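You operate a simulated robot arm through the tools that you are given. There is no shell and no other tool. Be economical: measure what you need, move in short steps, check, and stop when the job is done.

The job below is to be done with a simulated robot arm. You get a single attempt, and the scene is never put back.

## Task
Soap the sponge at the pump and scrub the greasy tin clean.
Fine: sponge under the nozzle, two pumps; leave it on the folded cloth after.
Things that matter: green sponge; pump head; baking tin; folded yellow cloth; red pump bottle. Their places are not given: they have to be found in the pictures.

It is judged by the outcome, as a careful person would: the job done as asked, and still so three seconds after it is handed in. It fails if anything else is knocked over, pushed out of place, dropped, spilled or broken.

## Robot
A 6-joint arm with a two-finger parallel gripper, fixed in place. Base frame: the origin is at the foot of the arm, x ahead of it, y to its left, z up; the work surface is at about z = 0. Readings come in m, degrees, newtons and seconds.
With the tool pointing down near the work surface it reaches from about 0.18 to 0.46 m from the base axis. Its first joint turns from -70.0 to 70.0 degrees. Payload 1.9 kg.
The TCP is the grasp point between the finger pads, 0.023 m short of the fingertips. In the tool frame z runs along the fingers and y along their closing line. Largest opening 0.094 m; finger width 0.038, thickness 0.01; the body of the gripper, 0.054 by 0.096 m, starts 0.039 m behind the TCP.
Orientation is that of the tool frame in the base frame, as a unit quaternion [w, x, y, z]. With the fingers straight down and closing along the base's y, the tool's x points along the base's -x, its y along +y and its z along -z.

## Interface
- The arm moves only by the tool arm_command. Its argument "motion" is a list of rows, each an object (a shift or turn left out is 0, a gripper value left out holds the last) with "translation": the shift along the tool's x, y, z in m, a list of three; "delta_rot": the turn, a rotation vector about the tool's x, y, z in degrees, a list of three; "hand": the opening, from 0 (shut) to 1 (fully open). In form: [{"translation": [x, y, z], "delta_rot": [rx, ry, rz], "hand": hand}, ...]. A call has 1 to 20 rows; each row is the pose to reach, as a shift and turn from the pose commanded when the call began, along the tool's axes at that moment. A row lasts 0.2 s, in which the tool goes at most 0.05 m and 8.6 degrees; a call with a longer step from one row to the next is refused whole, and so is a gripper value outside its range. Where a pose cannot be reached the arm comes as near as it can. A force on the tool above 40 N (or 10 N above the force at the start of the call, whichever is more), or a blocked arm, ends the call early, and 0.2 s more pass. The fingers move at their own pace (about 0.108 m/s each) and stop on an object; they squeeze with about 38 N. The grip force told is the motor's: it shows also when the fingers shut on nothing. Time passes only in rows, and 0.2 s behind the last, so rows that repeat a pose let the fingers close. It gives the time, the measured TCP pose, the force on the tool (base axes), the opening and the grip force at its end, in the units of the frame above (readings bear some noise).
- Cameras (640 x 400 px; columns grow to the right, rows downward): "scene" is fixed at [0.0435, 0.2936, 0.4379]; the picture's right is [-0.93, -0.38, 0.00], its down [-0.14, 0.33, -0.93] and it looks along [0.35, -0.86, -0.36] (base axes); focal length 214 px, centre (320, 200). "wrist" rides on the gripper at [-0.039, 0, -0.044] in the tool frame; the picture's right is [0.00, -1.00, 0.00], its down [0.97, 0.00, -0.24] and it looks along [0.24, 0.00, 0.97] (tool axes); focal length 218 px, centre (320, 200).
- get_image(camera): a new picture of that camera. No time passes.
- point_at(camera, pixels): for up to 12 pixels [column, row] of the newest picture of that camera ("zoom" is the newest enlarged one), the place [x, y, z] in the base frame of the surface seen there, good to about 0.002 m, but the place of the scene camera against the robot may be out by one fixed shift of up to 0.018 m in any direction. No time passes.
- close_up(camera, box): a new picture of the part [left, top, right, bottom] of that camera's present view, enlarged. No time passes.
- finish_job(): hands the job in; it is judged then, once.

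Go step by step. Measure first, check grasps and placings, and put right what went wrong. The budget is 80 turns and 34 pictures, counting those below and the enlarged ones. Unless the task says otherwise, let go and move clear before handing in, and close with one line.

The tools are called after "Request:" by a JSON object that holds its "method" and its "body". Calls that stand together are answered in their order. arm_command: Moves the arm, as the interface text tells. Its arguments: {"type":"object","properties":{"motion":{"type":"array","items":{"type":"object","properties":{"translation":{"type":"array","items":{"type":"number"}},"delta_rot":{"type":"array","items":{"type":"number"}},"hand":{"type":"number"}}}}},"required":["motion"]} The other tools are called the same way: get_image (camera) takes a picture; point_at (camera, pixels) gives the place of the surface under pixels of a picture; close_up (camera, box) takes an enlarged picture of a part of a camera's view; finish_job () hands the job in.

At the start:

```text
time: 0.0
eef_pos: [0.2088, -0.0863, 0.4277]
tool_rot: [0.001, 0.0, 1.0, 0.001]
wrist_force: [-0.1, -0.3, 0.2]
width: 0.0939
grip_force: 0.1
```

scene: 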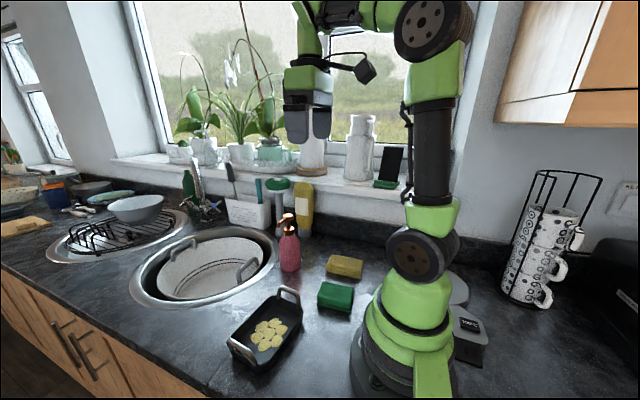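
wrist: 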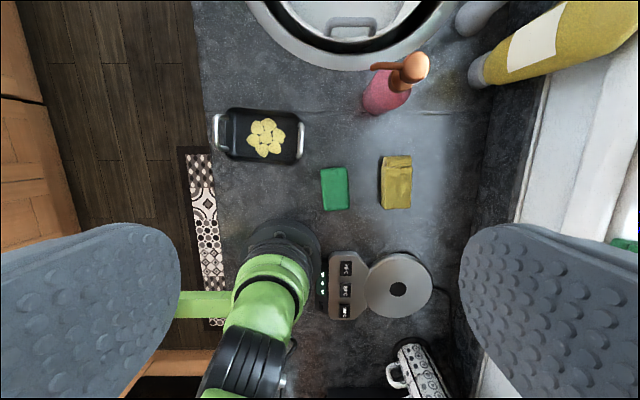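

The wrist picture shows the tin near (262,137), the sponge at (334,188), the cloth at (396,182) and the pump at (395,85). I'll measure these points next.

Request:
{"method": "point_at", "body": {"camera": "wrist", "pixels": [[334, 188], [322, 170], [346, 168], [324, 209], [349, 207], [396, 182], [383, 157], [411, 156], [382, 207], [411, 208], [415, 66], [378, 67]]}}

Request:
{"method": "point_at", "body": {"camera": "wrist", "pixels": [[265, 137], [232, 112], [298, 116], [228, 155], [293, 162], [216, 130], [302, 140], [240, 120], [285, 155], [380, 105], [398, 72], [240, 145]]}}

Request:
{"method": "close_up", "body": {"camera": "wrist", "box": [200, 40, 440, 220]}}

Request:
{"method": "close_up", "body": {"camera": "scene", "box": [210, 190, 390, 380]}}

```text
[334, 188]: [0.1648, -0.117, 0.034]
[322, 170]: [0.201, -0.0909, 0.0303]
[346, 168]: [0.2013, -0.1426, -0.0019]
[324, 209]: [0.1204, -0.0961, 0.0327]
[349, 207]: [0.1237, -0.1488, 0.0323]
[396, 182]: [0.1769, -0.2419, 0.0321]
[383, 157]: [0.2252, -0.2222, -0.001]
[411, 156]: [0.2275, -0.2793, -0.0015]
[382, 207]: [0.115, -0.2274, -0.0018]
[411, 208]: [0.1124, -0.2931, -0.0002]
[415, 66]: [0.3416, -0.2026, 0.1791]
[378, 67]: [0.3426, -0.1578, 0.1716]
```

```text
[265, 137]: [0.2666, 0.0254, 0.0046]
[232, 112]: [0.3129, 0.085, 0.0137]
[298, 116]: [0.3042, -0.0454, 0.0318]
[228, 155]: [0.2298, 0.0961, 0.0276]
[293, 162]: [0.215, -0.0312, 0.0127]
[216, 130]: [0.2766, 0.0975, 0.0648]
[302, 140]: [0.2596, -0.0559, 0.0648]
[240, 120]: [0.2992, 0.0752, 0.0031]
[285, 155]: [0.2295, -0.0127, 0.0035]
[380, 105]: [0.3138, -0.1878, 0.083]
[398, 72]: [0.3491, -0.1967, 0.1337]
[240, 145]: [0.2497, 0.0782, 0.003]
```

```text
2.22 times, centred on (320, 130) of wrist
```

zoom: 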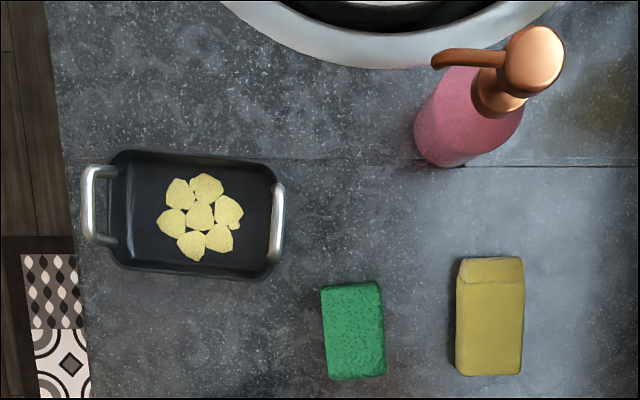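

```text
2.11 times, centred on (300, 285) of scene
```

zoom: 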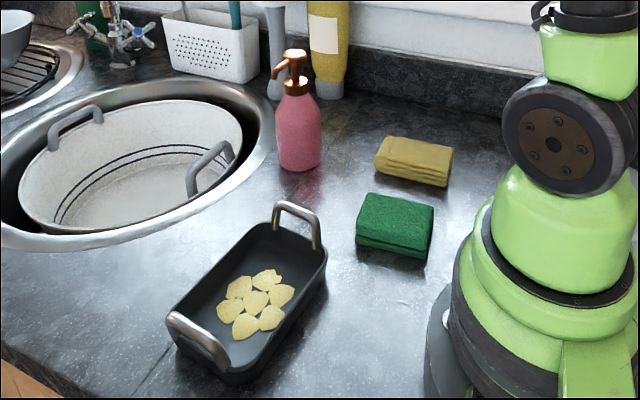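

Both pictures agree: the sponge is about 0.08 x 0.055 x 0.034 at (0.162,-0.12), and the nozzle points to +y with its tip near (0.342,-0.158). I'll descend above the sponge and look again.

Request:
{"method": "arm_command", "body": {"motion": [{"translation": [0.008, -0.006, 0.045]}, {"translation": [0.016, -0.012, 0.09]}, {"translation": [0.024, -0.018, 0.135]}, {"translation": [0.032, -0.024, 0.18]}, {"translation": [0.04, -0.03, 0.225]}, {"translation": [0.047, -0.034, 0.265]}, {"translation": [0.047, -0.034, 0.265]}]}}

Request:
{"method": "get_image", "body": {"camera": "wrist"}}

```text
time: 1.6
eef_pos: [0.1626, -0.1186, 0.1637]
tool_rot: [0.001, 0.001, 1.0, 0.001]
wrist_force: [-0.5, -0.6, 0.1]
width: 0.094
grip_force: 0.0
```

```text
29 pictures are left
```

wrist: 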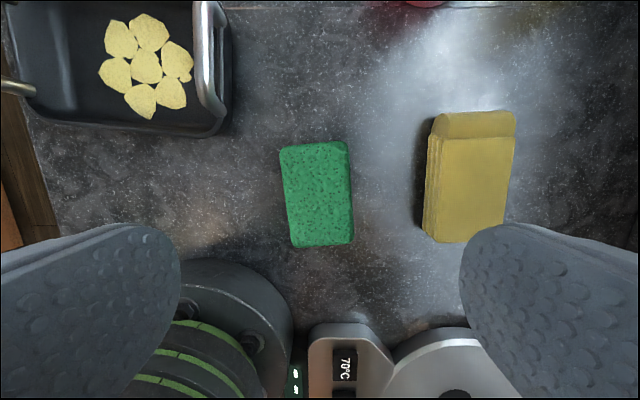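

The sponge is at pixels (280–354, 143–247) and the cloth at (424–516, 112–243). I'll measure their edges and corners.

Request:
{"method": "point_at", "body": {"camera": "wrist", "pixels": [[283, 153], [345, 146], [295, 241], [350, 238], [317, 195], [434, 140], [512, 138], [430, 228], [495, 238], [470, 190], [470, 120], [205, 60]]}}

```text
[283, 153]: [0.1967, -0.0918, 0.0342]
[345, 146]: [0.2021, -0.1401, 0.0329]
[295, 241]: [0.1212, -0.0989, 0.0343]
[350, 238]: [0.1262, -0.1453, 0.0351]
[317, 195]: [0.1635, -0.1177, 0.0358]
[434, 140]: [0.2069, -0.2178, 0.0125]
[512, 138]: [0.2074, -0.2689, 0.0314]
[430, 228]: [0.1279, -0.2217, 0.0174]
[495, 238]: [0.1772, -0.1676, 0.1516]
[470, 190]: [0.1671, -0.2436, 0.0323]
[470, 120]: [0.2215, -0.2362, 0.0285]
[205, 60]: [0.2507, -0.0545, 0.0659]
```

The sponge centre is (0.1615,-0.119), yawed about +4.5°. Before grasping I'll look at the pump from above to plan clearances.

Request:
{"method": "arm_command", "body": {"motion": [{"translation": [-0.03, 0, -0.03]}, {"translation": [-0.06, 0, -0.06]}, {"translation": [-0.09, 0, -0.09]}, {"translation": [-0.12, 0, -0.12]}, {"translation": [-0.14, -0.01, -0.14]}, {"translation": [-0.14, -0.01, -0.14]}]}}

Request:
{"method": "get_image", "body": {"camera": "wrist"}}

```text
time: 3.0
eef_pos: [0.3038, -0.1302, 0.3018]
tool_rot: [0.001, 0.0, 1.0, 0.0]
wrist_force: [0.3, 0.1, -0.7]
width: 0.0938
grip_force: 0.1
```

```text
28 pictures are left
```

wrist: 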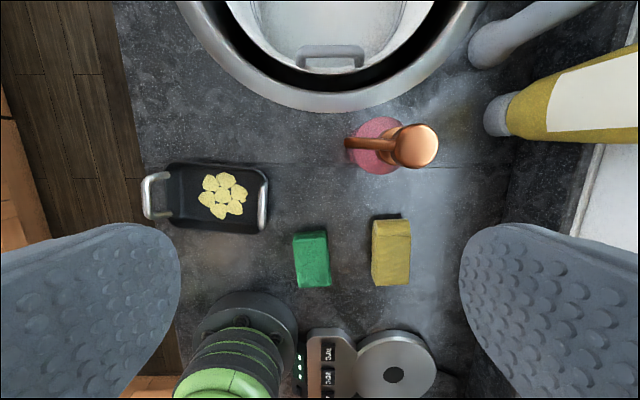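

Request:
{"method": "close_up", "body": {"camera": "wrist", "box": [300, 80, 460, 180]}}

Request:
{"method": "point_at", "body": {"camera": "wrist", "pixels": [[416, 146], [400, 146], [436, 146], [416, 128], [416, 164], [349, 143], [360, 143], [347, 150], [355, 150], [362, 165], [335, 111], [390, 100]]}}

```text
4.00 times, centred on (380, 130) of wrist
```

zoom: 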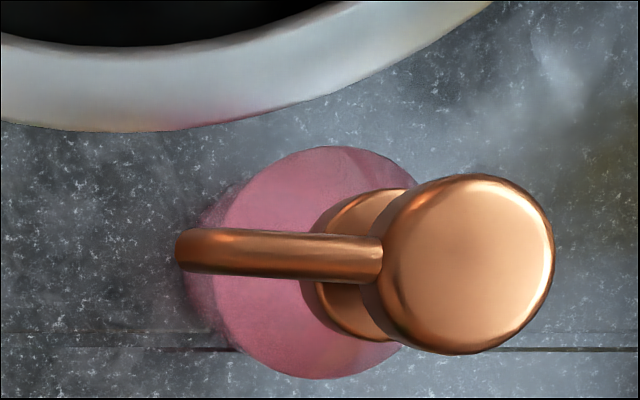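

```text
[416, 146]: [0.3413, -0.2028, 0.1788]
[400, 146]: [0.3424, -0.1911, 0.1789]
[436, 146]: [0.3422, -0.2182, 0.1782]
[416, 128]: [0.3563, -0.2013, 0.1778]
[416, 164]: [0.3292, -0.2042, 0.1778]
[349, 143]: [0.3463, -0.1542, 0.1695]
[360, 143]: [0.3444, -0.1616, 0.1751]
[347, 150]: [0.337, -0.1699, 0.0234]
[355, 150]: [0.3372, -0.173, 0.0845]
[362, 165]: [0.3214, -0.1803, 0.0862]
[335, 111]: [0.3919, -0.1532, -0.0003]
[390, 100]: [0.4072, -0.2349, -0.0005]
```

The head centre is (0.342,-0.204), the nozzle tip is (0.3455,-0.154), and the bottle edge is at y≈-0.170. I'll grip the sponge off-centre toward its +x end, then turn it 90° so that its far end slides under the nozzle with the gripper clear. First I'll go above the grasp.

Request:
{"method": "arm_command", "body": {"motion": [{"translation": [0.025, 0.0025, 0.036], "delta_rot": [0, 0, -1]}, {"translation": [0.05, 0.005, 0.072], "delta_rot": [0, 0, -2]}, {"translation": [0.075, 0.0075, 0.108], "delta_rot": [0, 0, -3]}, {"translation": [0.1, 0.01, 0.144], "delta_rot": [0, 0, -4]}, {"translation": [0.124, 0.0126, 0.182], "delta_rot": [0, 0, -4.5]}, {"translation": [0.124, 0.0126, 0.182], "delta_rot": [0, 0, -4.5]}]}}

```text
time: 4.4
eef_pos: [0.1807, -0.1157, 0.1206]
tool_rot: [0.001, -0.038, 0.999, 0.002]
wrist_force: [0.0, 0.5, -0.3]
width: 0.094
grip_force: 0.0
```

The yaw is right. I'll go straight down and close on the sponge.

Request:
{"method": "arm_command", "body": {"motion": [{"translation": [0, -0.002, 0.03]}, {"translation": [0, -0.002, 0.06]}, {"translation": [0, -0.002, 0.078]}, {"translation": [0, -0.002, 0.086]}, {"translation": [0, -0.002, 0.086], "hand": 0.3}, {"translation": [0, -0.002, 0.086], "hand": 0.3}, {"translation": [0, -0.002, 0.086], "hand": 0.3}]}}

```text
time: 6.0
eef_pos: [0.1788, -0.119, 0.0344]
tool_rot: [0.001, -0.04, 0.999, 0.0]
wrist_force: [-0.2, 0.8, 0.2]
width: 0.0551
grip_force: 38.1
```

The sponge is gripped at width 0.055. I'll lift it, carry it to a waiting spot clear of the nozzle, and turn 90°.

Request:
{"method": "arm_command", "body": {"motion": [{"translation": [0, 0, -0.03]}, {"translation": [0, 0, -0.06]}, {"translation": [0, 0, -0.09]}, {"translation": [-0.03, 0.006, -0.09], "delta_rot": [0, 0, -8]}, {"translation": [-0.06, 0.012, -0.09], "delta_rot": [0, 0, -16]}, {"translation": [-0.09, 0.018, -0.09], "delta_rot": [0, 0, -24]}, {"translation": [-0.103, 0.021, -0.09], "delta_rot": [0, 0, -32]}, {"translation": [-0.103, 0.021, -0.09], "delta_rot": [0, 0, -40]}, {"translation": [-0.103, 0.021, -0.09], "delta_rot": [0, 0, -48]}, {"translation": [-0.103, 0.021, -0.09], "delta_rot": [0, 0, -56]}, {"translation": [-0.103, 0.021, -0.09], "delta_rot": [0, 0, -64]}, {"translation": [-0.103, 0.021, -0.09], "delta_rot": [0, 0, -72]}, {"translation": [-0.103, 0.021, -0.09], "delta_rot": [0, 0, -80]}, {"translation": [-0.103, 0.021, -0.09], "delta_rot": [0, 0, -85.5]}, {"translation": [-0.103, 0.021, -0.09], "delta_rot": [0, 0, -85.5]}]}}

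Request:
{"method": "get_image", "body": {"camera": "scene"}}

Request:
{"method": "get_image", "body": {"camera": "wrist"}}

```text
time: 9.2
eef_pos: [0.2802, -0.0906, 0.1252]
tool_rot: [-0.002, 0.707, -0.707, 0.0]
wrist_force: [-0.5, -1.2, 0.2]
width: 0.0549
grip_force: 37.8
```

```text
26 pictures are left
```

scene: 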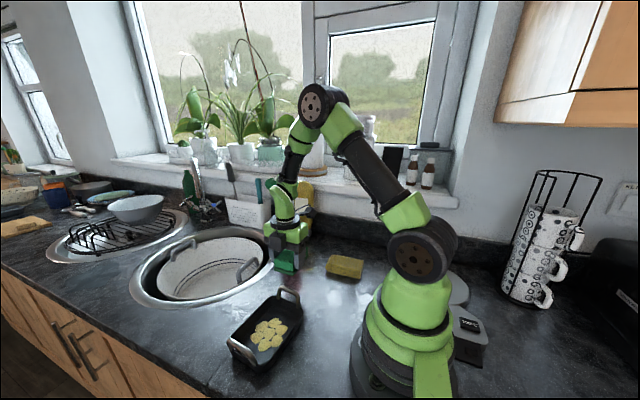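

```text
25 pictures are left
```

wrist: 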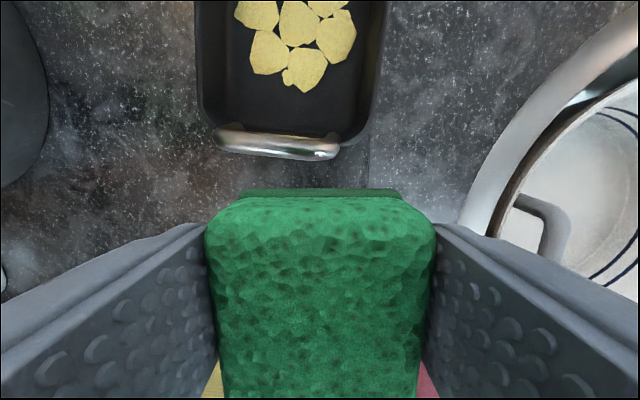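

The sponge is held and turned (tool x = -y). I'll zoom in on the scene to check the wrist width near the nozzle.

Request:
{"method": "close_up", "body": {"camera": "scene", "box": [230, 170, 350, 290]}}

```text
3.33 times, centred on (290, 230) of scene
```

zoom: 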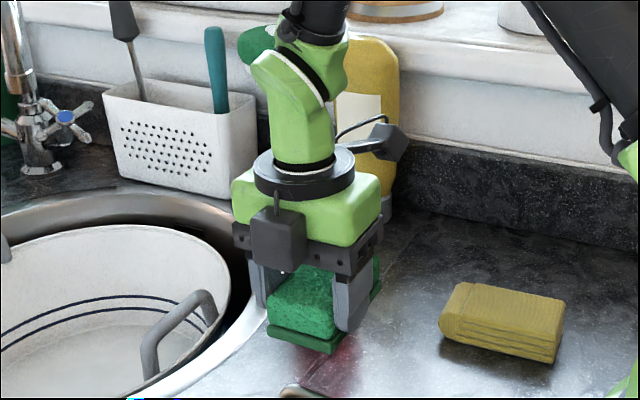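

A bracket with a box sits at zoom (385,140), sticking out from the wrist, possibly toward the pump. I'll measure it before going closer.

Request:
{"method": "point_at", "body": {"camera": "zoom", "pixels": [[385, 145], [403, 145], [375, 155], [360, 125], [345, 150], [305, 180], [277, 240], [305, 215], [340, 300], [300, 130], [380, 118], [305, 305]]}}

```text
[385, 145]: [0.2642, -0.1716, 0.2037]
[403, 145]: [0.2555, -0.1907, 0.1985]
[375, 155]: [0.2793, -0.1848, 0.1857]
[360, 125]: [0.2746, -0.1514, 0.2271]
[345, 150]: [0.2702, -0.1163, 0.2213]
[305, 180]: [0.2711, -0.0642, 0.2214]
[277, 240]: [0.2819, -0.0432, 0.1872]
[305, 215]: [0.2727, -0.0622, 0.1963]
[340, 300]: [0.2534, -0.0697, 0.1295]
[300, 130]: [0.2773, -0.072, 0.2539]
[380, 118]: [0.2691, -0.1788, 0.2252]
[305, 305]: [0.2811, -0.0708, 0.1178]
```

The box hangs about 0.06–0.10 m out on the tool +x side and would strike the bottle in this yaw. I'll set the sponge down in the open, turn the gripper 180° and regrasp the same end.

Request:
{"method": "arm_command", "body": {"motion": [{"translation": [0.02, 0.015, 0.02]}, {"translation": [0.039, 0.03, 0.04]}, {"translation": [0.039, 0.03, 0.065]}, {"translation": [0.039, 0.03, 0.083]}, {"translation": [0.039, 0.03, 0.09]}, {"translation": [0.039, 0.03, 0.09]}, {"translation": [0.039, 0.03, 0.09], "hand": 0.95}, {"translation": [0.039, 0.03, 0.09], "hand": 0.95}, {"translation": [0.039, 0.03, 0.06], "hand": 0.95}, {"translation": [0.039, 0.03, 0.02], "hand": 0.95}, {"translation": [0.039, 0.03, -0.02], "hand": 0.95}]}}

Request:
{"method": "get_image", "body": {"camera": "wrist"}}

```text
time: 11.6
eef_pos: [0.2513, -0.1295, 0.1464]
tool_rot: [0.001, -0.707, 0.707, 0.0]
wrist_force: [0.1, -0.1, 0.7]
width: 0.0892
grip_force: 0.1
```

```text
23 pictures are left
```

wrist: 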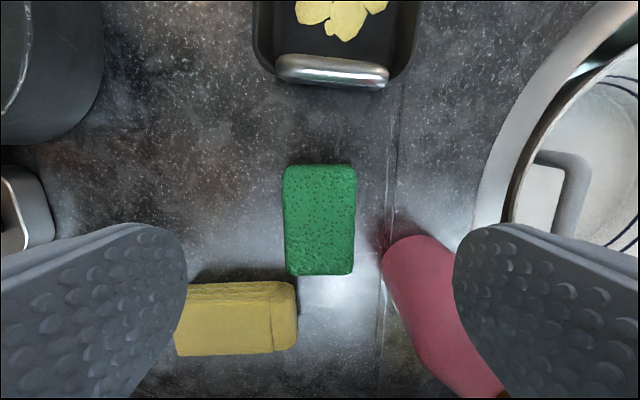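

The sponge is down and flat. I'll rotate the gripper back by 180° in two calls, sweeping the box away from the pump.

Request:
{"method": "arm_command", "body": {"motion": [{"delta_rot": [0, 0, 8.5]}, {"delta_rot": [0, 0, 17]}, {"delta_rot": [0, 0, 25.5]}, {"delta_rot": [0, 0, 34]}, {"delta_rot": [0, 0, 42.5]}, {"delta_rot": [0, 0, 51]}, {"delta_rot": [0, 0, 59.5]}, {"delta_rot": [0, 0, 68]}, {"delta_rot": [0, 0, 76.5]}, {"delta_rot": [0, 0, 85]}, {"delta_rot": [0, 0, 90]}]}}

Request:
{"method": "arm_command", "body": {"motion": [{"delta_rot": [0, 0, 8.5]}, {"delta_rot": [0, 0, 17]}, {"delta_rot": [0, 0, 25.5]}, {"delta_rot": [0, 0, 34]}, {"delta_rot": [0, 0, 42.5]}, {"delta_rot": [0, 0, 51]}, {"delta_rot": [0, 0, 59.5]}, {"delta_rot": [0, 0, 68]}, {"delta_rot": [0, 0, 76.5]}, {"delta_rot": [0, 0, 85]}, {"delta_rot": [0, 0, 90]}]}}

Request:
{"method": "get_image", "body": {"camera": "wrist"}}

```text
time: 14.0
eef_pos: [0.2491, -0.1293, 0.1462]
tool_rot: [0.001, 0.001, 1.0, 0.001]
wrist_force: [-0.4, 0.5, -0.4]
width: 0.0892
grip_force: 0.0
```

```text
time: 16.4
eef_pos: [0.2507, -0.1289, 0.1453]
tool_rot: [0.0, 0.708, 0.706, 0.001]
wrist_force: [0.0, -0.7, -0.2]
width: 0.0892
grip_force: 0.1
```

```text
22 pictures are left
```

wrist: 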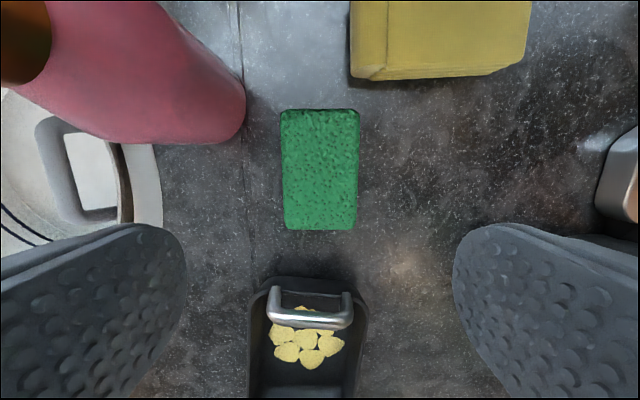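

Request:
{"method": "point_at", "body": {"camera": "wrist", "pixels": [[285, 115], [356, 115], [287, 225], [354, 225], [320, 170], [240, 110], [230, 135], [160, 190]]}}

```text
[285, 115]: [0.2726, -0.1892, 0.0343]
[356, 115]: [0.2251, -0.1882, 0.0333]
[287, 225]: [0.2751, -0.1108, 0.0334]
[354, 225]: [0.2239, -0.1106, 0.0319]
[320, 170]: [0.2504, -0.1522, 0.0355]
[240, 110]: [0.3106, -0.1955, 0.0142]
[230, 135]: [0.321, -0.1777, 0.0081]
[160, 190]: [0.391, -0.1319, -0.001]
```

The gripper is turned (tool x=+y, y=+x) and sits over the sponge's +y end. The sponge centre is (0.2495,-0.150). I'll go down and grasp.

Request:
{"method": "arm_command", "body": {"motion": [{"translation": [0.001, -0.001, 0.04]}, {"translation": [0.001, -0.001, 0.08]}, {"translation": [0.001, -0.001, 0.1]}, {"translation": [0.001, -0.001, 0.111]}, {"translation": [0.001, -0.001, 0.111], "hand": 0.3}, {"translation": [0.001, -0.001, 0.111], "hand": 0.3}, {"translation": [0.001, -0.001, 0.111], "hand": 0.3}, {"translation": [0.001, -0.001, 0.09], "hand": 0.3}, {"translation": [0.001, -0.001, 0.081], "hand": 0.3}]}}

```text
time: 18.4
eef_pos: [0.25, -0.1275, 0.0639]
tool_rot: [0.0, 0.707, 0.707, 0.002]
wrist_force: [0.6, -0.7, -1.2]
width: 0.055
grip_force: 38.2
```

The sponge is held again. I'll carry it beside the pump, lower it, and slide it in under the nozzle.

Request:
{"method": "arm_command", "body": {"motion": [{"translation": [0.036, 0, 0]}, {"translation": [0.036, 0.032, 0]}, {"translation": [0.036, 0.064, 0]}, {"translation": [0.036, 0.094, 0]}, {"translation": [0.036, 0.094, 0.015]}, {"translation": [0.036, 0.094, 0.027]}, {"translation": [0.036, 0.094, 0.027]}]}}

Request:
{"method": "get_image", "body": {"camera": "wrist"}}

Request:
{"method": "close_up", "body": {"camera": "scene", "box": [230, 170, 350, 290]}}

```text
time: 20.0
eef_pos: [0.342, -0.0927, 0.0371]
tool_rot: [-0.001, 0.707, 0.707, 0.001]
wrist_force: [0.1, 0.0, -0.4]
width: 0.0549
grip_force: 37.8
```

```text
21 pictures are left
```

wrist: 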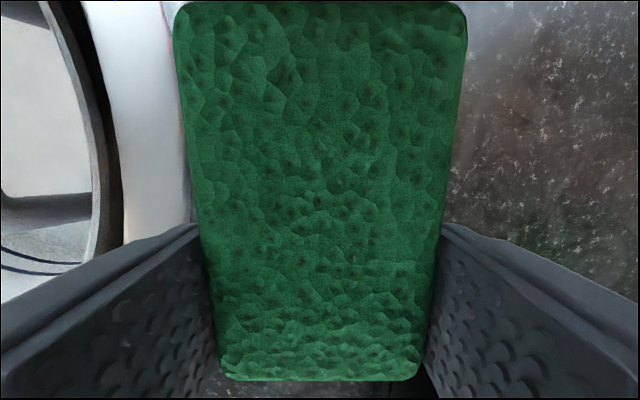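

```text
3.33 times, centred on (290, 230) of scene
```

zoom: 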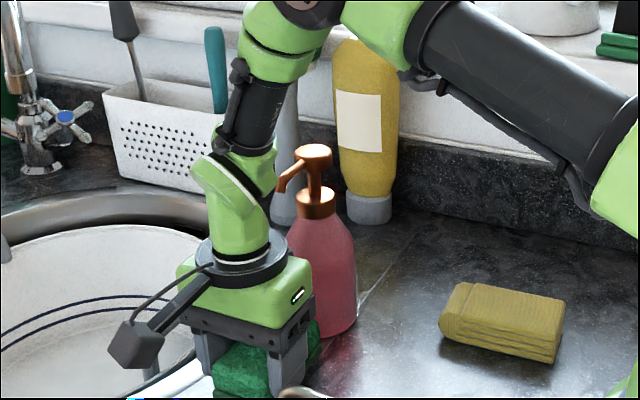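

All clear so far. The wrist's green link comes visually near the nozzle tip at zoom (278,188), so I'll measure the gap before sliding.

Request:
{"method": "point_at", "body": {"camera": "zoom", "pixels": [[279, 188], [266, 190], [255, 200], [262, 175], [262, 225], [285, 250], [305, 270], [270, 150], [312, 152], [240, 190]]}}

```text
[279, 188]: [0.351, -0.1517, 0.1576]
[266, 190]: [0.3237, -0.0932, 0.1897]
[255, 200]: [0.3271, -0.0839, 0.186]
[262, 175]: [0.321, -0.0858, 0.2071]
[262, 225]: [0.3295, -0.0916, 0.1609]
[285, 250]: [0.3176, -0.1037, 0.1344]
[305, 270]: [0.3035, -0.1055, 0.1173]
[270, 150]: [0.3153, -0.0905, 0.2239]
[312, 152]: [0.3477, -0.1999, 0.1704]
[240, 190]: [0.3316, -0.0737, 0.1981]
```

The gap to the nozzle is more than 0.03 m. I'll slide in 12 mm, set the sponge down, open slightly, back off along +y, then rise.

Request:
{"method": "arm_command", "body": {"motion": [{"translation": [-0.006, 0.001, 0.0]}, {"translation": [-0.012, 0.001, 0.001]}, {"translation": [-0.012, 0.001, 0.0025]}, {"translation": [-0.012, 0.001, 0.0025], "hand": 0.7}, {"translation": [-0.012, 0.001, 0.0025], "hand": 0.7}, {"translation": [0.01, 0.001, 0.0025], "hand": 0.7}, {"translation": [0.025, 0.001, 0.001], "hand": 0.7}, {"translation": [0.025, 0.001, -0.04], "hand": 0.7}, {"translation": [0.025, 0.001, -0.08], "hand": 0.7}, {"translation": [0.025, 0.001, -0.12], "hand": 0.7}]}}

Request:
{"method": "get_image", "body": {"camera": "wrist"}}

Request:
{"method": "close_up", "body": {"camera": "scene", "box": [230, 170, 350, 290]}}

```text
time: 22.2
eef_pos: [0.3433, -0.0679, 0.1573]
tool_rot: [0.001, 0.707, 0.707, 0.001]
wrist_force: [-0.4, -0.1, 0.1]
width: 0.0658
grip_force: 0.0
```

```text
19 pictures are left
```

wrist: 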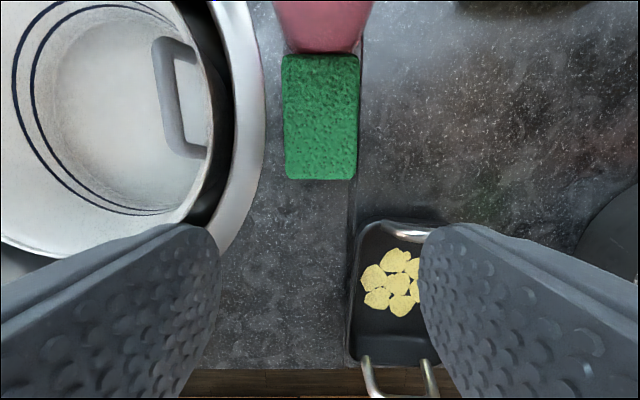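

```text
3.33 times, centred on (290, 230) of scene
```

zoom: 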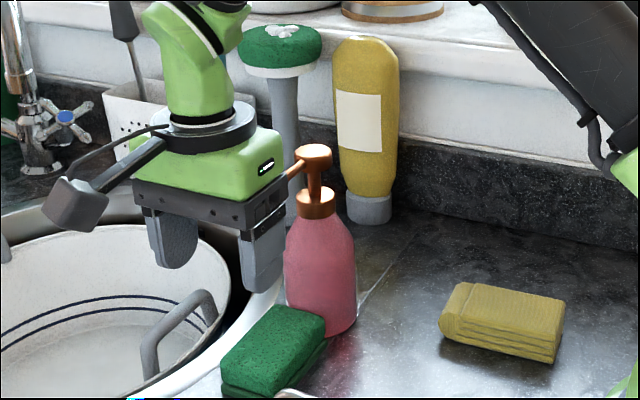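

The sponge now sits snug by the bottle. I'll verify its corners and the bottle edge.

Request:
{"method": "point_at", "body": {"camera": "wrist", "pixels": [[288, 60], [356, 60], [290, 174], [352, 174], [320, 115], [320, 50], [264, 120]]}}

```text
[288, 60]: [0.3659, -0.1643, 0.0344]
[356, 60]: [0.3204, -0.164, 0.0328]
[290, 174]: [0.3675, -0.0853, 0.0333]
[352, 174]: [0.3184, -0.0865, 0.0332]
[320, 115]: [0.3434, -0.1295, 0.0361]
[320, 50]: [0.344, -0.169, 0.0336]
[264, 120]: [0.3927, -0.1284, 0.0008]
```

The sponge spans y -0.167 to -0.084, so the nozzle tip (0.3455,-0.152) is over it. I'll check the heights of the tall things behind the pump, and in the same call raise and shut the gripper.

Request:
{"method": "point_at", "body": {"camera": "zoom", "pixels": [[365, 45], [345, 120], [280, 45], [265, 70], [280, 120], [313, 150], [395, 80]]}}

Request:
{"method": "arm_command", "body": {"motion": [{"translation": [0, 0, -0.045], "hand": 0}, {"translation": [0, 0, -0.09], "hand": 0}, {"translation": [0, 0, -0.11], "hand": 0}, {"translation": [0, 0, -0.11], "hand": 0}]}}

```text
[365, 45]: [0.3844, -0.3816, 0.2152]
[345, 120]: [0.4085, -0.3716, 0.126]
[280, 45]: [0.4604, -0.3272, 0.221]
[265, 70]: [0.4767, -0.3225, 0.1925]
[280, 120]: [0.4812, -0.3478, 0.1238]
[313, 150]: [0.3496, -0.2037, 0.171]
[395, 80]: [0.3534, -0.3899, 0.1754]
```

```text
time: 23.2
eef_pos: [0.3444, -0.0674, 0.2671]
tool_rot: [0.001, 0.707, 0.707, 0.001]
wrist_force: [-0.5, 0.2, 1.6]
width: 0.0002
grip_force: 38.1
```

The tall items are at y<-0.32, so the way is clear. I'll move the shut fingers over the head at (0.342,-0.204).

Request:
{"method": "arm_command", "body": {"motion": [{"translation": [-0.045, -0.001, 0]}, {"translation": [-0.09, -0.002, 0]}, {"translation": [-0.137, -0.002, 0]}, {"translation": [-0.137, -0.002, 0.03]}, {"translation": [-0.137, -0.002, 0.052]}, {"translation": [-0.137, -0.002, 0.052]}]}}

Request:
{"method": "close_up", "body": {"camera": "scene", "box": [230, 170, 350, 290]}}

```text
time: 24.6
eef_pos: [0.3426, -0.2041, 0.2163]
tool_rot: [0.0, 0.707, 0.707, 0.001]
wrist_force: [0.4, 0.2, -0.4]
width: 0.0
grip_force: 38.2
```

```text
3.33 times, centred on (290, 230) of scene
```

zoom: 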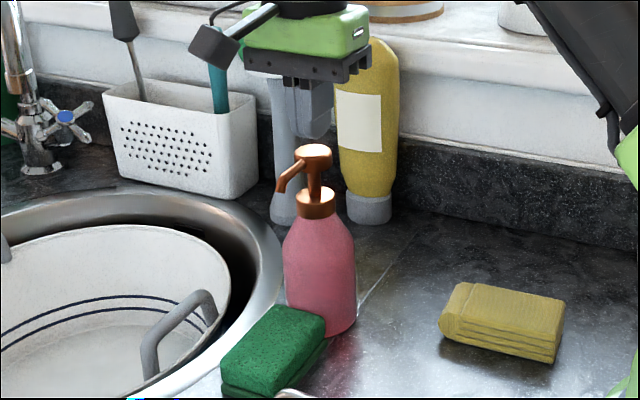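

The fingers sit right above the head. I'll press gently to about 10 mm past contact and read the force.

Request:
{"method": "arm_command", "body": {"motion": [{"translation": [0, 0, 0.01]}, {"translation": [0, 0, 0.014]}, {"translation": [0, 0, 0.018]}, {"translation": [0, 0, 0.021]}, {"translation": [0, 0, 0.024]}]}}

Request:
{"method": "close_up", "body": {"camera": "scene", "box": [230, 170, 350, 290]}}

```text
time: 25.8
eef_pos: [0.3416, -0.2048, 0.1916]
tool_rot: [0.0, 0.707, 0.707, 0.0]
wrist_force: [-0.4, -1.8, 5.1]
width: 0.0
grip_force: 37.8
```

```text
3.33 times, centred on (290, 230) of scene
```

zoom: 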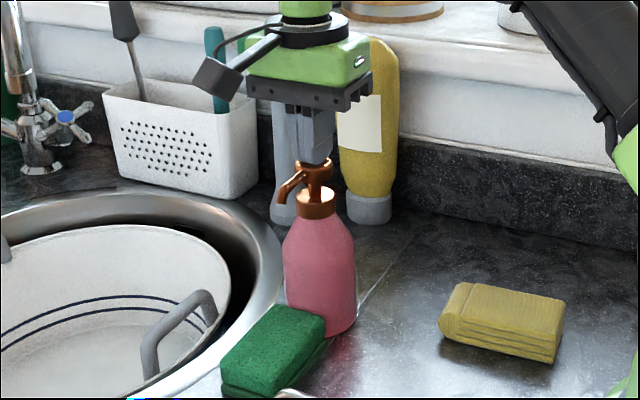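

The head goes down 10 mm at 5 N with no soap seen yet. I'll keep pressing in small steps toward the bottom of the stroke.

Request:
{"method": "arm_command", "body": {"motion": [{"translation": [0, 0, 0.002]}, {"translation": [0, 0, 0.004]}, {"translation": [0, 0, 0.006]}, {"translation": [0, 0, 0.006]}]}}

Request:
{"method": "close_up", "body": {"camera": "scene", "box": [230, 170, 350, 290]}}

```text
time: 26.8
eef_pos: [0.3413, -0.2039, 0.1854]
tool_rot: [0.001, 0.707, 0.707, 0.001]
wrist_force: [-1.9, 0.1, 19.1]
width: 0.0002
grip_force: 38.4
```

```text
3.33 times, centred on (290, 230) of scene
```

zoom: 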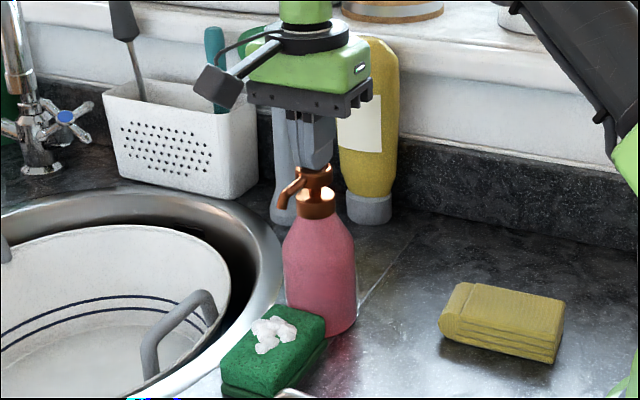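

One dose of foam landed on the sponge at zoom (273,335), and 19 N says the stroke bottomed. I'll let the head rise fully, then press a second time to the same depth.

Request:
{"method": "arm_command", "body": {"motion": [{"translation": [0, 0, -0.01]}, {"translation": [0, 0, -0.02]}, {"translation": [0, 0, -0.03]}, {"translation": [0, 0, -0.03]}, {"translation": [0, 0, -0.03]}]}}

Request:
{"method": "arm_command", "body": {"motion": [{"translation": [0, 0, 0.01]}, {"translation": [0, 0, 0.015]}, {"translation": [0, 0, 0.019]}, {"translation": [0, 0, 0.023]}, {"translation": [0, 0, 0.026]}, {"translation": [0, 0, 0.028]}, {"translation": [0, 0, 0.03]}, {"translation": [0, 0, 0.03]}]}}

Request:
{"method": "close_up", "body": {"camera": "scene", "box": [230, 170, 350, 290]}}

```text
time: 28.0
eef_pos: [0.3404, -0.2051, 0.2146]
tool_rot: [0.0, 0.707, 0.707, 0.001]
wrist_force: [-0.6, -0.1, 0.4]
width: 0.0001
grip_force: 37.9
```

```text
time: 29.8
eef_pos: [0.3423, -0.2037, 0.1868]
tool_rot: [0.001, 0.708, 0.706, 0.001]
wrist_force: [-4.0, 0.7, 21.4]
width: 0.0002
grip_force: 38.3
```

```text
3.33 times, centred on (290, 230) of scene
```

zoom: 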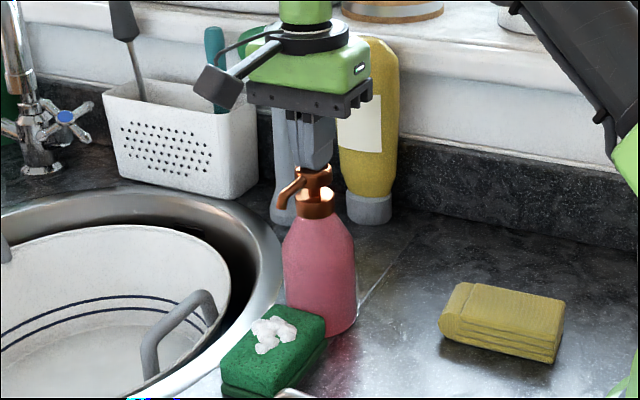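

The second press bottomed out too (21 N), and the foam is on the sponge. I'll rise, go back beside the sponge, and look before regrasping.

Request:
{"method": "arm_command", "body": {"motion": [{"translation": [0, 0, -0.03]}, {"translation": [0, 0, -0.07]}, {"translation": [0, 0, -0.085]}, {"translation": [0.045, 0.001, -0.085]}, {"translation": [0.09, 0.001, -0.085], "hand": 0.75}, {"translation": [0.137, 0.001, -0.085], "hand": 0.75}, {"translation": [0.137, 0.001, -0.04], "hand": 0.75}, {"translation": [0.137, 0.001, 0.005], "hand": 0.75}, {"translation": [0.137, 0.001, 0.05], "hand": 0.75}, {"translation": [0.137, 0.001, 0.05], "hand": 0.75}]}}

Request:
{"method": "get_image", "body": {"camera": "wrist"}}

```text
time: 32.0
eef_pos: [0.3427, -0.0653, 0.1335]
tool_rot: [0.0, 0.708, 0.706, 0.001]
wrist_force: [0.6, 0.4, 1.4]
width: 0.0707
grip_force: 0.1
```

```text
13 pictures are left
```

wrist: 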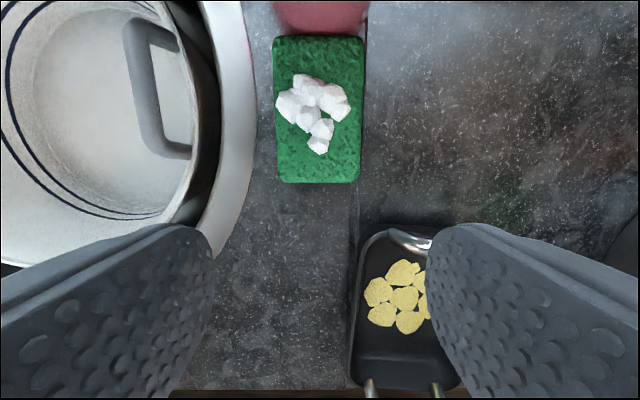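

Two clumps of foam lie on the sponge. I'll lower beside it, slide in to y≈-0.104, grip, back out along +y, and lift.

Request:
{"method": "arm_command", "body": {"motion": [{"translation": [0, 0, 0.04]}, {"translation": [0, 0, 0.08]}, {"translation": [0, 0, 0.099]}, {"translation": [-0.02, 0, 0.099]}, {"translation": [-0.039, 0, 0.099]}, {"translation": [-0.039, 0, 0.099], "hand": 0.3}, {"translation": [-0.039, 0, 0.099], "hand": 0.3}, {"translation": [-0.039, 0, 0.099], "hand": 0.3}, {"translation": [-0.034, 0, 0.094], "hand": 0.3}, {"translation": [-0.02, 0, 0.085], "hand": 0.3}, {"translation": [0.0, 0, 0.06], "hand": 0.3}, {"translation": [0.0, 0, 0.02], "hand": 0.3}, {"translation": [0.0, 0, 0.0], "hand": 0.3}, {"translation": [0.0, 0, 0.0], "hand": 0.3}]}}

Request:
{"method": "get_image", "body": {"camera": "scene"}}

Request:
{"method": "get_image", "body": {"camera": "wrist"}}

```text
time: 32.7
eef_pos: [0.3431, -0.067, 0.0561]
tool_rot: [0.001, 0.709, 0.706, 0.002]
wrist_force: [-3.9, 0.9, 18.5]
width: 0.0724
grip_force: 1.9
stopped in row 3: the force on the tool passed its limit (the readings are from after the stop); the commanded pose is now the measured one
```

```text
12 pictures are left
```

scene: 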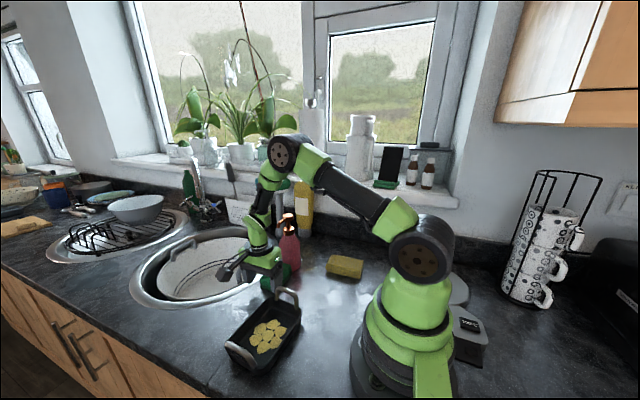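

```text
11 pictures are left
```

wrist: 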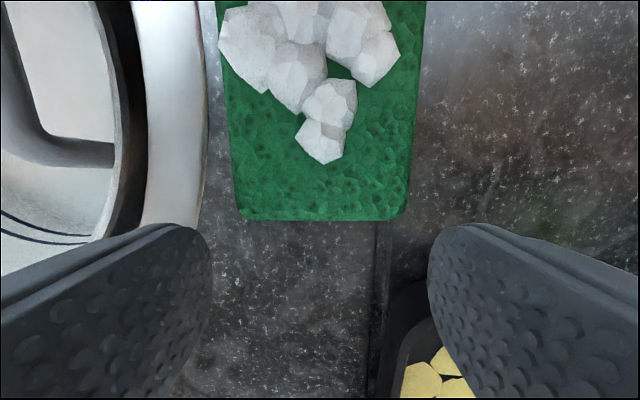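

At z=0.056 the right-hand finger (x≈0.30, y≈-0.05) touched the tin's corner rim. I'll lift, shift 24 mm toward -y, and check the tin.

Request:
{"method": "arm_command", "body": {"motion": [{"translation": [0, 0, -0.015]}, {"translation": [0, 0, -0.05]}, {"translation": [-0.012, 0, -0.05]}, {"translation": [-0.024, 0, -0.05]}, {"translation": [-0.024, 0, -0.05]}]}}

Request:
{"method": "close_up", "body": {"camera": "scene", "box": [210, 190, 390, 380]}}

Request:
{"method": "point_at", "body": {"camera": "zoom", "pixels": [[297, 210], [199, 340], [232, 376], [325, 262], [170, 330], [262, 226], [255, 300]]}}

```text
time: 33.9
eef_pos: [0.3451, -0.0929, 0.1046]
tool_rot: [0.002, 0.708, 0.706, 0.002]
wrist_force: [-0.9, 0.4, 0.1]
width: 0.0704
grip_force: 0.0
```

```text
2.11 times, centred on (300, 285) of scene
```

zoom: 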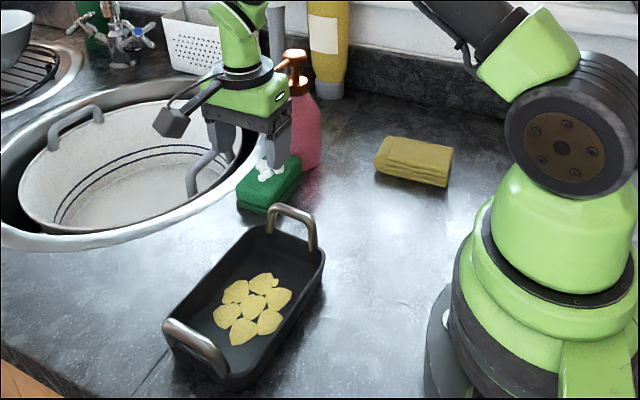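

```text
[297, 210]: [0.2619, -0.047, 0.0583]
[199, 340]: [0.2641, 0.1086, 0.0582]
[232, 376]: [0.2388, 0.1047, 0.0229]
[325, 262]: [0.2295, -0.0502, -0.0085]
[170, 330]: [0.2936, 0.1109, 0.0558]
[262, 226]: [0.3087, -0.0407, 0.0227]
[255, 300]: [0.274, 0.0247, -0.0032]
```

The tin has hardly moved (about 3 mm) and is upright. Now I'm at y=-0.093, clear of it. I'll descend, slide in, grip, then back out no further than y≈-0.09 and lift.

Request:
{"method": "arm_command", "body": {"motion": [{"translation": [0, -0.002, 0.04]}, {"translation": [0, -0.002, 0.06]}, {"translation": [0, -0.002, 0.07]}, {"translation": [-0.011, -0.002, 0.07]}, {"translation": [-0.011, -0.002, 0.07], "hand": 0.3}, {"translation": [-0.011, -0.002, 0.07], "hand": 0.3}, {"translation": [-0.011, -0.002, 0.07], "hand": 0.3}, {"translation": [-0.008, -0.002, 0.066], "hand": 0.3}, {"translation": [0.003, -0.002, 0.06], "hand": 0.3}, {"translation": [0.006, -0.002, 0.03], "hand": 0.3}, {"translation": [0.012, -0.002, -0.01], "hand": 0.3}, {"translation": [0.02, -0.002, -0.04], "hand": 0.3}, {"translation": [0.02, -0.002, -0.04], "hand": 0.3}]}}

```text
time: 36.7
eef_pos: [0.3411, -0.0706, 0.1447]
tool_rot: [0.0, 0.708, 0.707, 0.002]
wrist_force: [0.5, -1.3, -1.3]
width: 0.0548
grip_force: 37.7
```

The sponge is held at width 0.055 and clear. Now I'll measure the tin rim, floor and grease in the latest enlarged scene picture, where the fixed offset is about (-0.008, +0.001, +0.008).

Request:
{"method": "point_at", "body": {"camera": "zoom", "pixels": [[253, 230], [318, 252], [178, 320], [245, 372], [263, 277], [286, 297], [219, 316], [243, 338], [270, 330], [235, 288], [280, 262], [215, 335]]}}

Request:
{"method": "get_image", "body": {"camera": "wrist"}}

```text
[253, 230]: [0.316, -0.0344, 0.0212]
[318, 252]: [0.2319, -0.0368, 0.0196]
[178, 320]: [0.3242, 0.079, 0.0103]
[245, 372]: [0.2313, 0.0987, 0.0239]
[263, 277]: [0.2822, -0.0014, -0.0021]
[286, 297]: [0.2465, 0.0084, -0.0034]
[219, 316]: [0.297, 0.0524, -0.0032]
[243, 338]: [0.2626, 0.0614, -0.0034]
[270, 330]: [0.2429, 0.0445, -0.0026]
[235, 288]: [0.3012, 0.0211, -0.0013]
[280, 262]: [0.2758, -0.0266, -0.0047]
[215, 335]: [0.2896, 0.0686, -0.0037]
```

```text
9 pictures are left
```

wrist: 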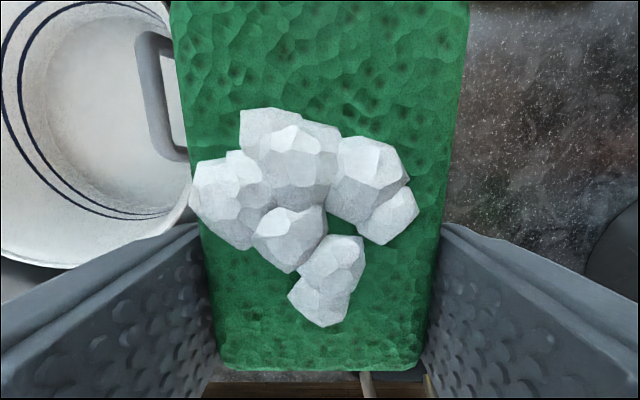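

The tin's inside is only about 0.084 m wide in x (rim x 0.223–0.312, y -0.038–0.098), too tight for sponge plus fingers across x. I'll set the sponge down in the open and regrip it by its long ends.

Request:
{"method": "arm_command", "body": {"motion": [{"translation": [0, -0.045, 0]}, {"translation": [-0.01, -0.091, 0]}, {"translation": [-0.058, -0.091, 0.01]}, {"translation": [-0.058, -0.091, 0.05]}, {"translation": [-0.058, -0.091, 0.09]}, {"translation": [-0.058, -0.091, 0.105]}, {"translation": [-0.058, -0.091, 0.109]}, {"translation": [-0.058, -0.091, 0.109]}, {"translation": [-0.058, -0.091, 0.109], "hand": 0.9}, {"translation": [-0.058, -0.091, 0.109], "hand": 0.9}, {"translation": [-0.058, -0.091, 0.07], "hand": 0.9}, {"translation": [-0.058, -0.091, 0.025], "hand": 0.9}, {"translation": [-0.058, -0.091, -0.01], "hand": 1.0}]}}

Request:
{"method": "arm_command", "body": {"motion": [{"delta_rot": [0, 0, -8.5]}, {"delta_rot": [0, 0, -17]}, {"delta_rot": [0, 0, -25.5]}, {"delta_rot": [0, 0, -34]}, {"delta_rot": [0, 0, -42.5]}, {"delta_rot": [0, 0, -51]}, {"delta_rot": [0, 0, -59.5]}, {"delta_rot": [0, 0, -68]}, {"delta_rot": [0, 0, -76.5]}, {"delta_rot": [0, 0, -85]}, {"delta_rot": [0, 0, -90]}, {"delta_rot": [0, 0, -90]}]}}

Request:
{"method": "get_image", "body": {"camera": "wrist"}}

```text
time: 39.5
eef_pos: [0.2509, -0.128, 0.1552]
tool_rot: [0.001, 0.709, 0.706, 0.002]
wrist_force: [-0.2, 0.1, -0.7]
width: 0.0938
grip_force: 0.0
```

```text
time: 42.1
eef_pos: [0.2511, -0.1272, 0.1542]
tool_rot: [0.002, 0.001, 1.0, 0.0]
wrist_force: [0.4, -0.9, -0.5]
width: 0.0939
grip_force: 0.1
```

```text
8 pictures are left
```

wrist: 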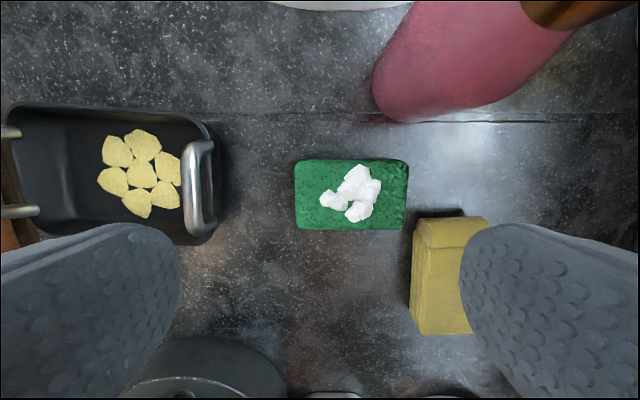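

The gripper is back at yaw 0, and the tin and sponge are both fully in view. I'll measure both.

Request:
{"method": "point_at", "body": {"camera": "wrist", "pixels": [[298, 195], [404, 195], [350, 164], [350, 224], [300, 224], [404, 222], [300, 165], [404, 165]]}}

Request:
{"method": "point_at", "body": {"camera": "wrist", "pixels": [[20, 106], [206, 123], [213, 235], [192, 128], [195, 228], [45, 120], [30, 200], [140, 134], [137, 212], [103, 180], [178, 170], [425, 225]]}}

```text
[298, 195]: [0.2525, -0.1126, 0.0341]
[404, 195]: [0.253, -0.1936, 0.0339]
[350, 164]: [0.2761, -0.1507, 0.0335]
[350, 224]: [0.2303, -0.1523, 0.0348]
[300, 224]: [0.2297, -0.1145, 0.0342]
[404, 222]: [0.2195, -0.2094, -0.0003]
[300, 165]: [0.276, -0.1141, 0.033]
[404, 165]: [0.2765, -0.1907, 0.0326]
```

```text
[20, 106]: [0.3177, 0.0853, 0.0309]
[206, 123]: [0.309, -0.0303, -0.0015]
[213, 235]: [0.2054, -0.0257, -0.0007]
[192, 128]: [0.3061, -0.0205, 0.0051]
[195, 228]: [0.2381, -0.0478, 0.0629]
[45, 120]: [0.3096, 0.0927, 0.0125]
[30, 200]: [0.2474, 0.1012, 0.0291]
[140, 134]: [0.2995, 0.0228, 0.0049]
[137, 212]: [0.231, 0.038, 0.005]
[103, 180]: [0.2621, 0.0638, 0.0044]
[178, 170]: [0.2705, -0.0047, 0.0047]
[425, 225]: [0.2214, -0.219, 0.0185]
```

The sponge centre is (0.2532,-0.153), spanning y -0.112 to -0.194. I'll go down with full opening and grip its long ends.

Request:
{"method": "arm_command", "body": {"motion": [{"translation": [-0.002, -0.0258, 0.02], "hand": 1}, {"translation": [-0.002, -0.0258, 0.06], "hand": 1}, {"translation": [-0.002, -0.0258, 0.09], "hand": 1}, {"translation": [-0.002, -0.0258, 0.11], "hand": 1}, {"translation": [-0.002, -0.0258, 0.118], "hand": 1}, {"translation": [-0.002, -0.0258, 0.118], "hand": 0.6}, {"translation": [-0.002, -0.0258, 0.118], "hand": 0.6}, {"translation": [-0.002, -0.0258, 0.118], "hand": 0.6}, {"translation": [-0.002, -0.0258, 0.09], "hand": 0.6}, {"translation": [-0.002, -0.0258, 0.05], "hand": 0.6}, {"translation": [-0.002, -0.0258, 0.03], "hand": 0.6}, {"translation": [-0.002, -0.0258, 0.03], "hand": 0.6}]}}

Request:
{"method": "get_image", "body": {"camera": "wrist"}}

```text
time: 44.7
eef_pos: [0.2527, -0.1545, 0.124]
tool_rot: [0.002, 0.002, 1.0, 0.001]
wrist_force: [0.1, -0.1, -0.6]
width: 0.087
grip_force: 38.3
```

```text
7 pictures are left
```

wrist: 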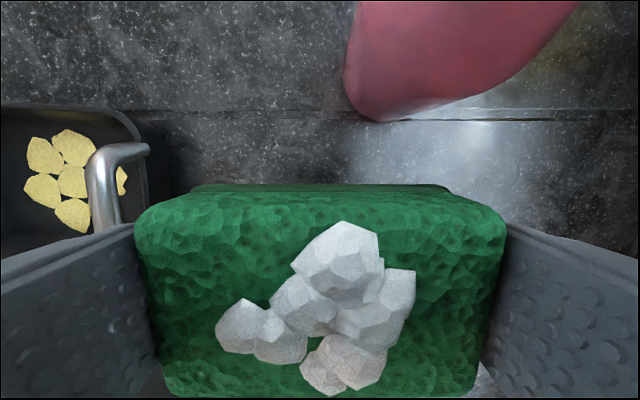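

The sponge is held across its length (0.087). I'll carry it over the tin centre (0.266,0.031), match the tin's -4° yaw, and lower it to just above the floor.

Request:
{"method": "arm_command", "body": {"motion": [{"translation": [-0.003, 0.045, 0]}, {"translation": [-0.006, 0.09, 0]}, {"translation": [-0.01, 0.135, 0]}, {"translation": [-0.0133, 0.175, 0], "delta_rot": [0, 0, 2]}, {"translation": [-0.0133, 0.1855, 0], "delta_rot": [0, 0, 4]}, {"translation": [-0.0133, 0.1855, 0.02], "delta_rot": [0, 0, 4]}, {"translation": [-0.0133, 0.1855, 0.04], "delta_rot": [0, 0, 4]}, {"translation": [-0.0133, 0.1855, 0.04], "delta_rot": [0, 0, 4]}]}}

Request:
{"method": "get_image", "body": {"camera": "wrist"}}

Request:
{"method": "close_up", "body": {"camera": "scene", "box": [200, 230, 360, 380]}}

```text
time: 46.5
eef_pos: [0.2657, 0.0309, 0.0843]
tool_rot: [0.004, 0.036, 0.999, 0.001]
wrist_force: [-0.2, 0.5, -0.2]
width: 0.087
grip_force: 38.2
```

```text
6 pictures are left
```

wrist: 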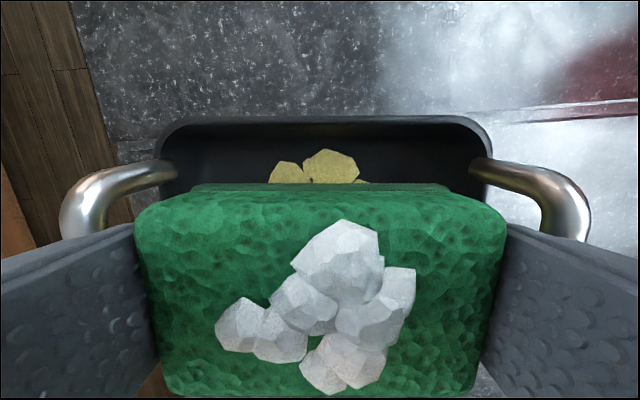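

```text
2.67 times, centred on (280, 305) of scene
```

zoom: 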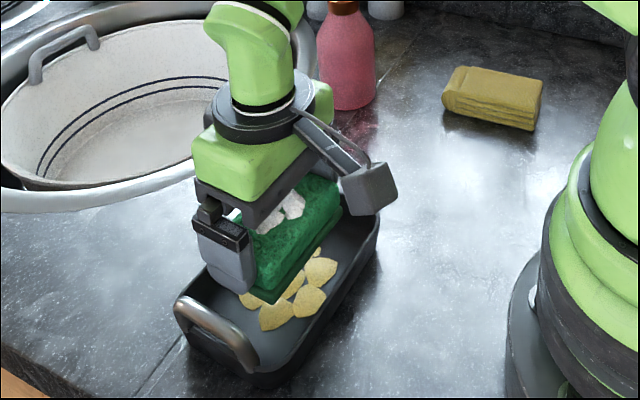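

The tin's edges line up with the sponge (rim at columns 158–492, row 120). I'll get precise rim positions before lowering.

Request:
{"method": "point_at", "body": {"camera": "wrist", "pixels": [[325, 121], [325, 150], [162, 155], [487, 155], [178, 155], [472, 155], [100, 200], [552, 200], [200, 120], [450, 120]]}}

Request:
{"method": "point_at", "body": {"camera": "zoom", "pixels": [[180, 300], [260, 365], [375, 245], [320, 310], [260, 345], [375, 215], [345, 215]]}}

```text
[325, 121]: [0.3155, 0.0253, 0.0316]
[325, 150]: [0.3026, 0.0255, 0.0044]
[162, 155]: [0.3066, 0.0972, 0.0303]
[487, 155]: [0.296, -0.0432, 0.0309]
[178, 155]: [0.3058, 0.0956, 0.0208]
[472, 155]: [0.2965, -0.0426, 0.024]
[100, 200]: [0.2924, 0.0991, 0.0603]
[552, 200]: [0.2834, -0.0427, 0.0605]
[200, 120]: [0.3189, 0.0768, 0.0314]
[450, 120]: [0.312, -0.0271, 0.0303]
```

```text
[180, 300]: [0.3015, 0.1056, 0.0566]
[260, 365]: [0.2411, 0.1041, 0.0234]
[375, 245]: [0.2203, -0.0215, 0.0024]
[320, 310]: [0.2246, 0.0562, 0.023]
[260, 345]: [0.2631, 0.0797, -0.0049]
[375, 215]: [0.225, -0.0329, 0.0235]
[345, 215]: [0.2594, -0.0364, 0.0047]
```

The rim spans y -0.043 to 0.097 and x about 0.217–0.316 (height 0.031), with its centre near (0.2665,0.027). I'll shift 4 mm in -y and lower to the floor gently.

Request:
{"method": "arm_command", "body": {"motion": [{"translation": [-0.001, -0.004, 0.01]}, {"translation": [-0.001, -0.004, 0.025]}, {"translation": [-0.001, -0.004, 0.036]}, {"translation": [-0.001, -0.004, 0.042]}, {"translation": [-0.001, -0.004, 0.045]}, {"translation": [-0.001, -0.004, 0.045]}]}}

```text
time: 47.9
eef_pos: [0.2675, 0.0289, 0.0396]
tool_rot: [0.003, 0.037, 0.999, 0.0]
wrist_force: [-0.5, 0.6, 3.8]
width: 0.0869
grip_force: 37.7
```

The sponge is in light contact with the floor (3.8 N). I'll scrub with strokes of ±12 mm across and ±7 mm along.

Request:
{"method": "arm_command", "body": {"motion": [{"translation": [0.006, 0, 0.0005]}, {"translation": [0.012, 0, 0.0005]}, {"translation": [0.0, 0, 0.0005]}, {"translation": [-0.012, 0, 0.0005]}, {"translation": [-0.012, -0.007, 0.0005]}, {"translation": [0.0, -0.007, 0.0005]}, {"translation": [0.012, -0.007, 0.0005]}, {"translation": [0.012, 0.006, 0.0005]}, {"translation": [0.0, 0.006, 0.0005]}, {"translation": [-0.012, 0.006, 0.0005]}, {"translation": [0.0, 0.006, 0.0005]}, {"translation": [0.012, 0.0, 0.0005]}, {"translation": [0.0, 0.0, 0.0005]}, {"translation": [-0.012, 0.0, 0.0005]}, {"translation": [0.0, -0.007, 0.0005]}, {"translation": [0.012, 0.0, 0.0005]}, {"translation": [0.0, 0.006, 0.0005]}, {"translation": [-0.012, 0.0, 0.0005]}, {"translation": [0, 0, 0.0005]}]}}

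Request:
{"method": "close_up", "body": {"camera": "scene", "box": [200, 230, 360, 380]}}

```text
time: 48.8
eef_pos: [0.2698, 0.0276, 0.0394]
tool_rot: [0.0, 0.038, 0.999, 0.001]
wrist_force: [-0.1, -0.8, 8.7]
width: 0.0867
grip_force: 38.2
stopped in row 4: the force on the tool passed its limit (the readings are from after the stop); the commanded pose is now the measured one
```

```text
2.67 times, centred on (280, 305) of scene
```

zoom: 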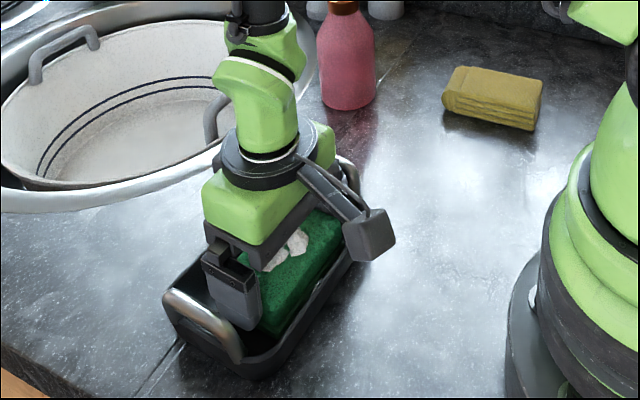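

A stroke ended on a wall, and the tin may have shifted a few mm. I'll find its present position from this picture before continuing with shorter strokes.

Request:
{"method": "point_at", "body": {"camera": "zoom", "pixels": [[172, 290], [205, 312], [240, 345], [165, 315], [290, 340], [355, 180], [250, 375], [345, 165], [200, 260], [318, 315], [335, 290], [360, 262]]}}

```text
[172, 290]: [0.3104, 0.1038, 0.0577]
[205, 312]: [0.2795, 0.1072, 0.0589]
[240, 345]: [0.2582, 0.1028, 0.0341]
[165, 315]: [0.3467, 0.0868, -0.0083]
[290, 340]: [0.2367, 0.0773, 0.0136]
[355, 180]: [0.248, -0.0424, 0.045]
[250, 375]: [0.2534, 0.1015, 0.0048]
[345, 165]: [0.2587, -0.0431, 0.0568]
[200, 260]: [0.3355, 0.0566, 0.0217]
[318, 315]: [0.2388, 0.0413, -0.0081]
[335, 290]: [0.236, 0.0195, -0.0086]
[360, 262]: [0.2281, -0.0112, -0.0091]
```

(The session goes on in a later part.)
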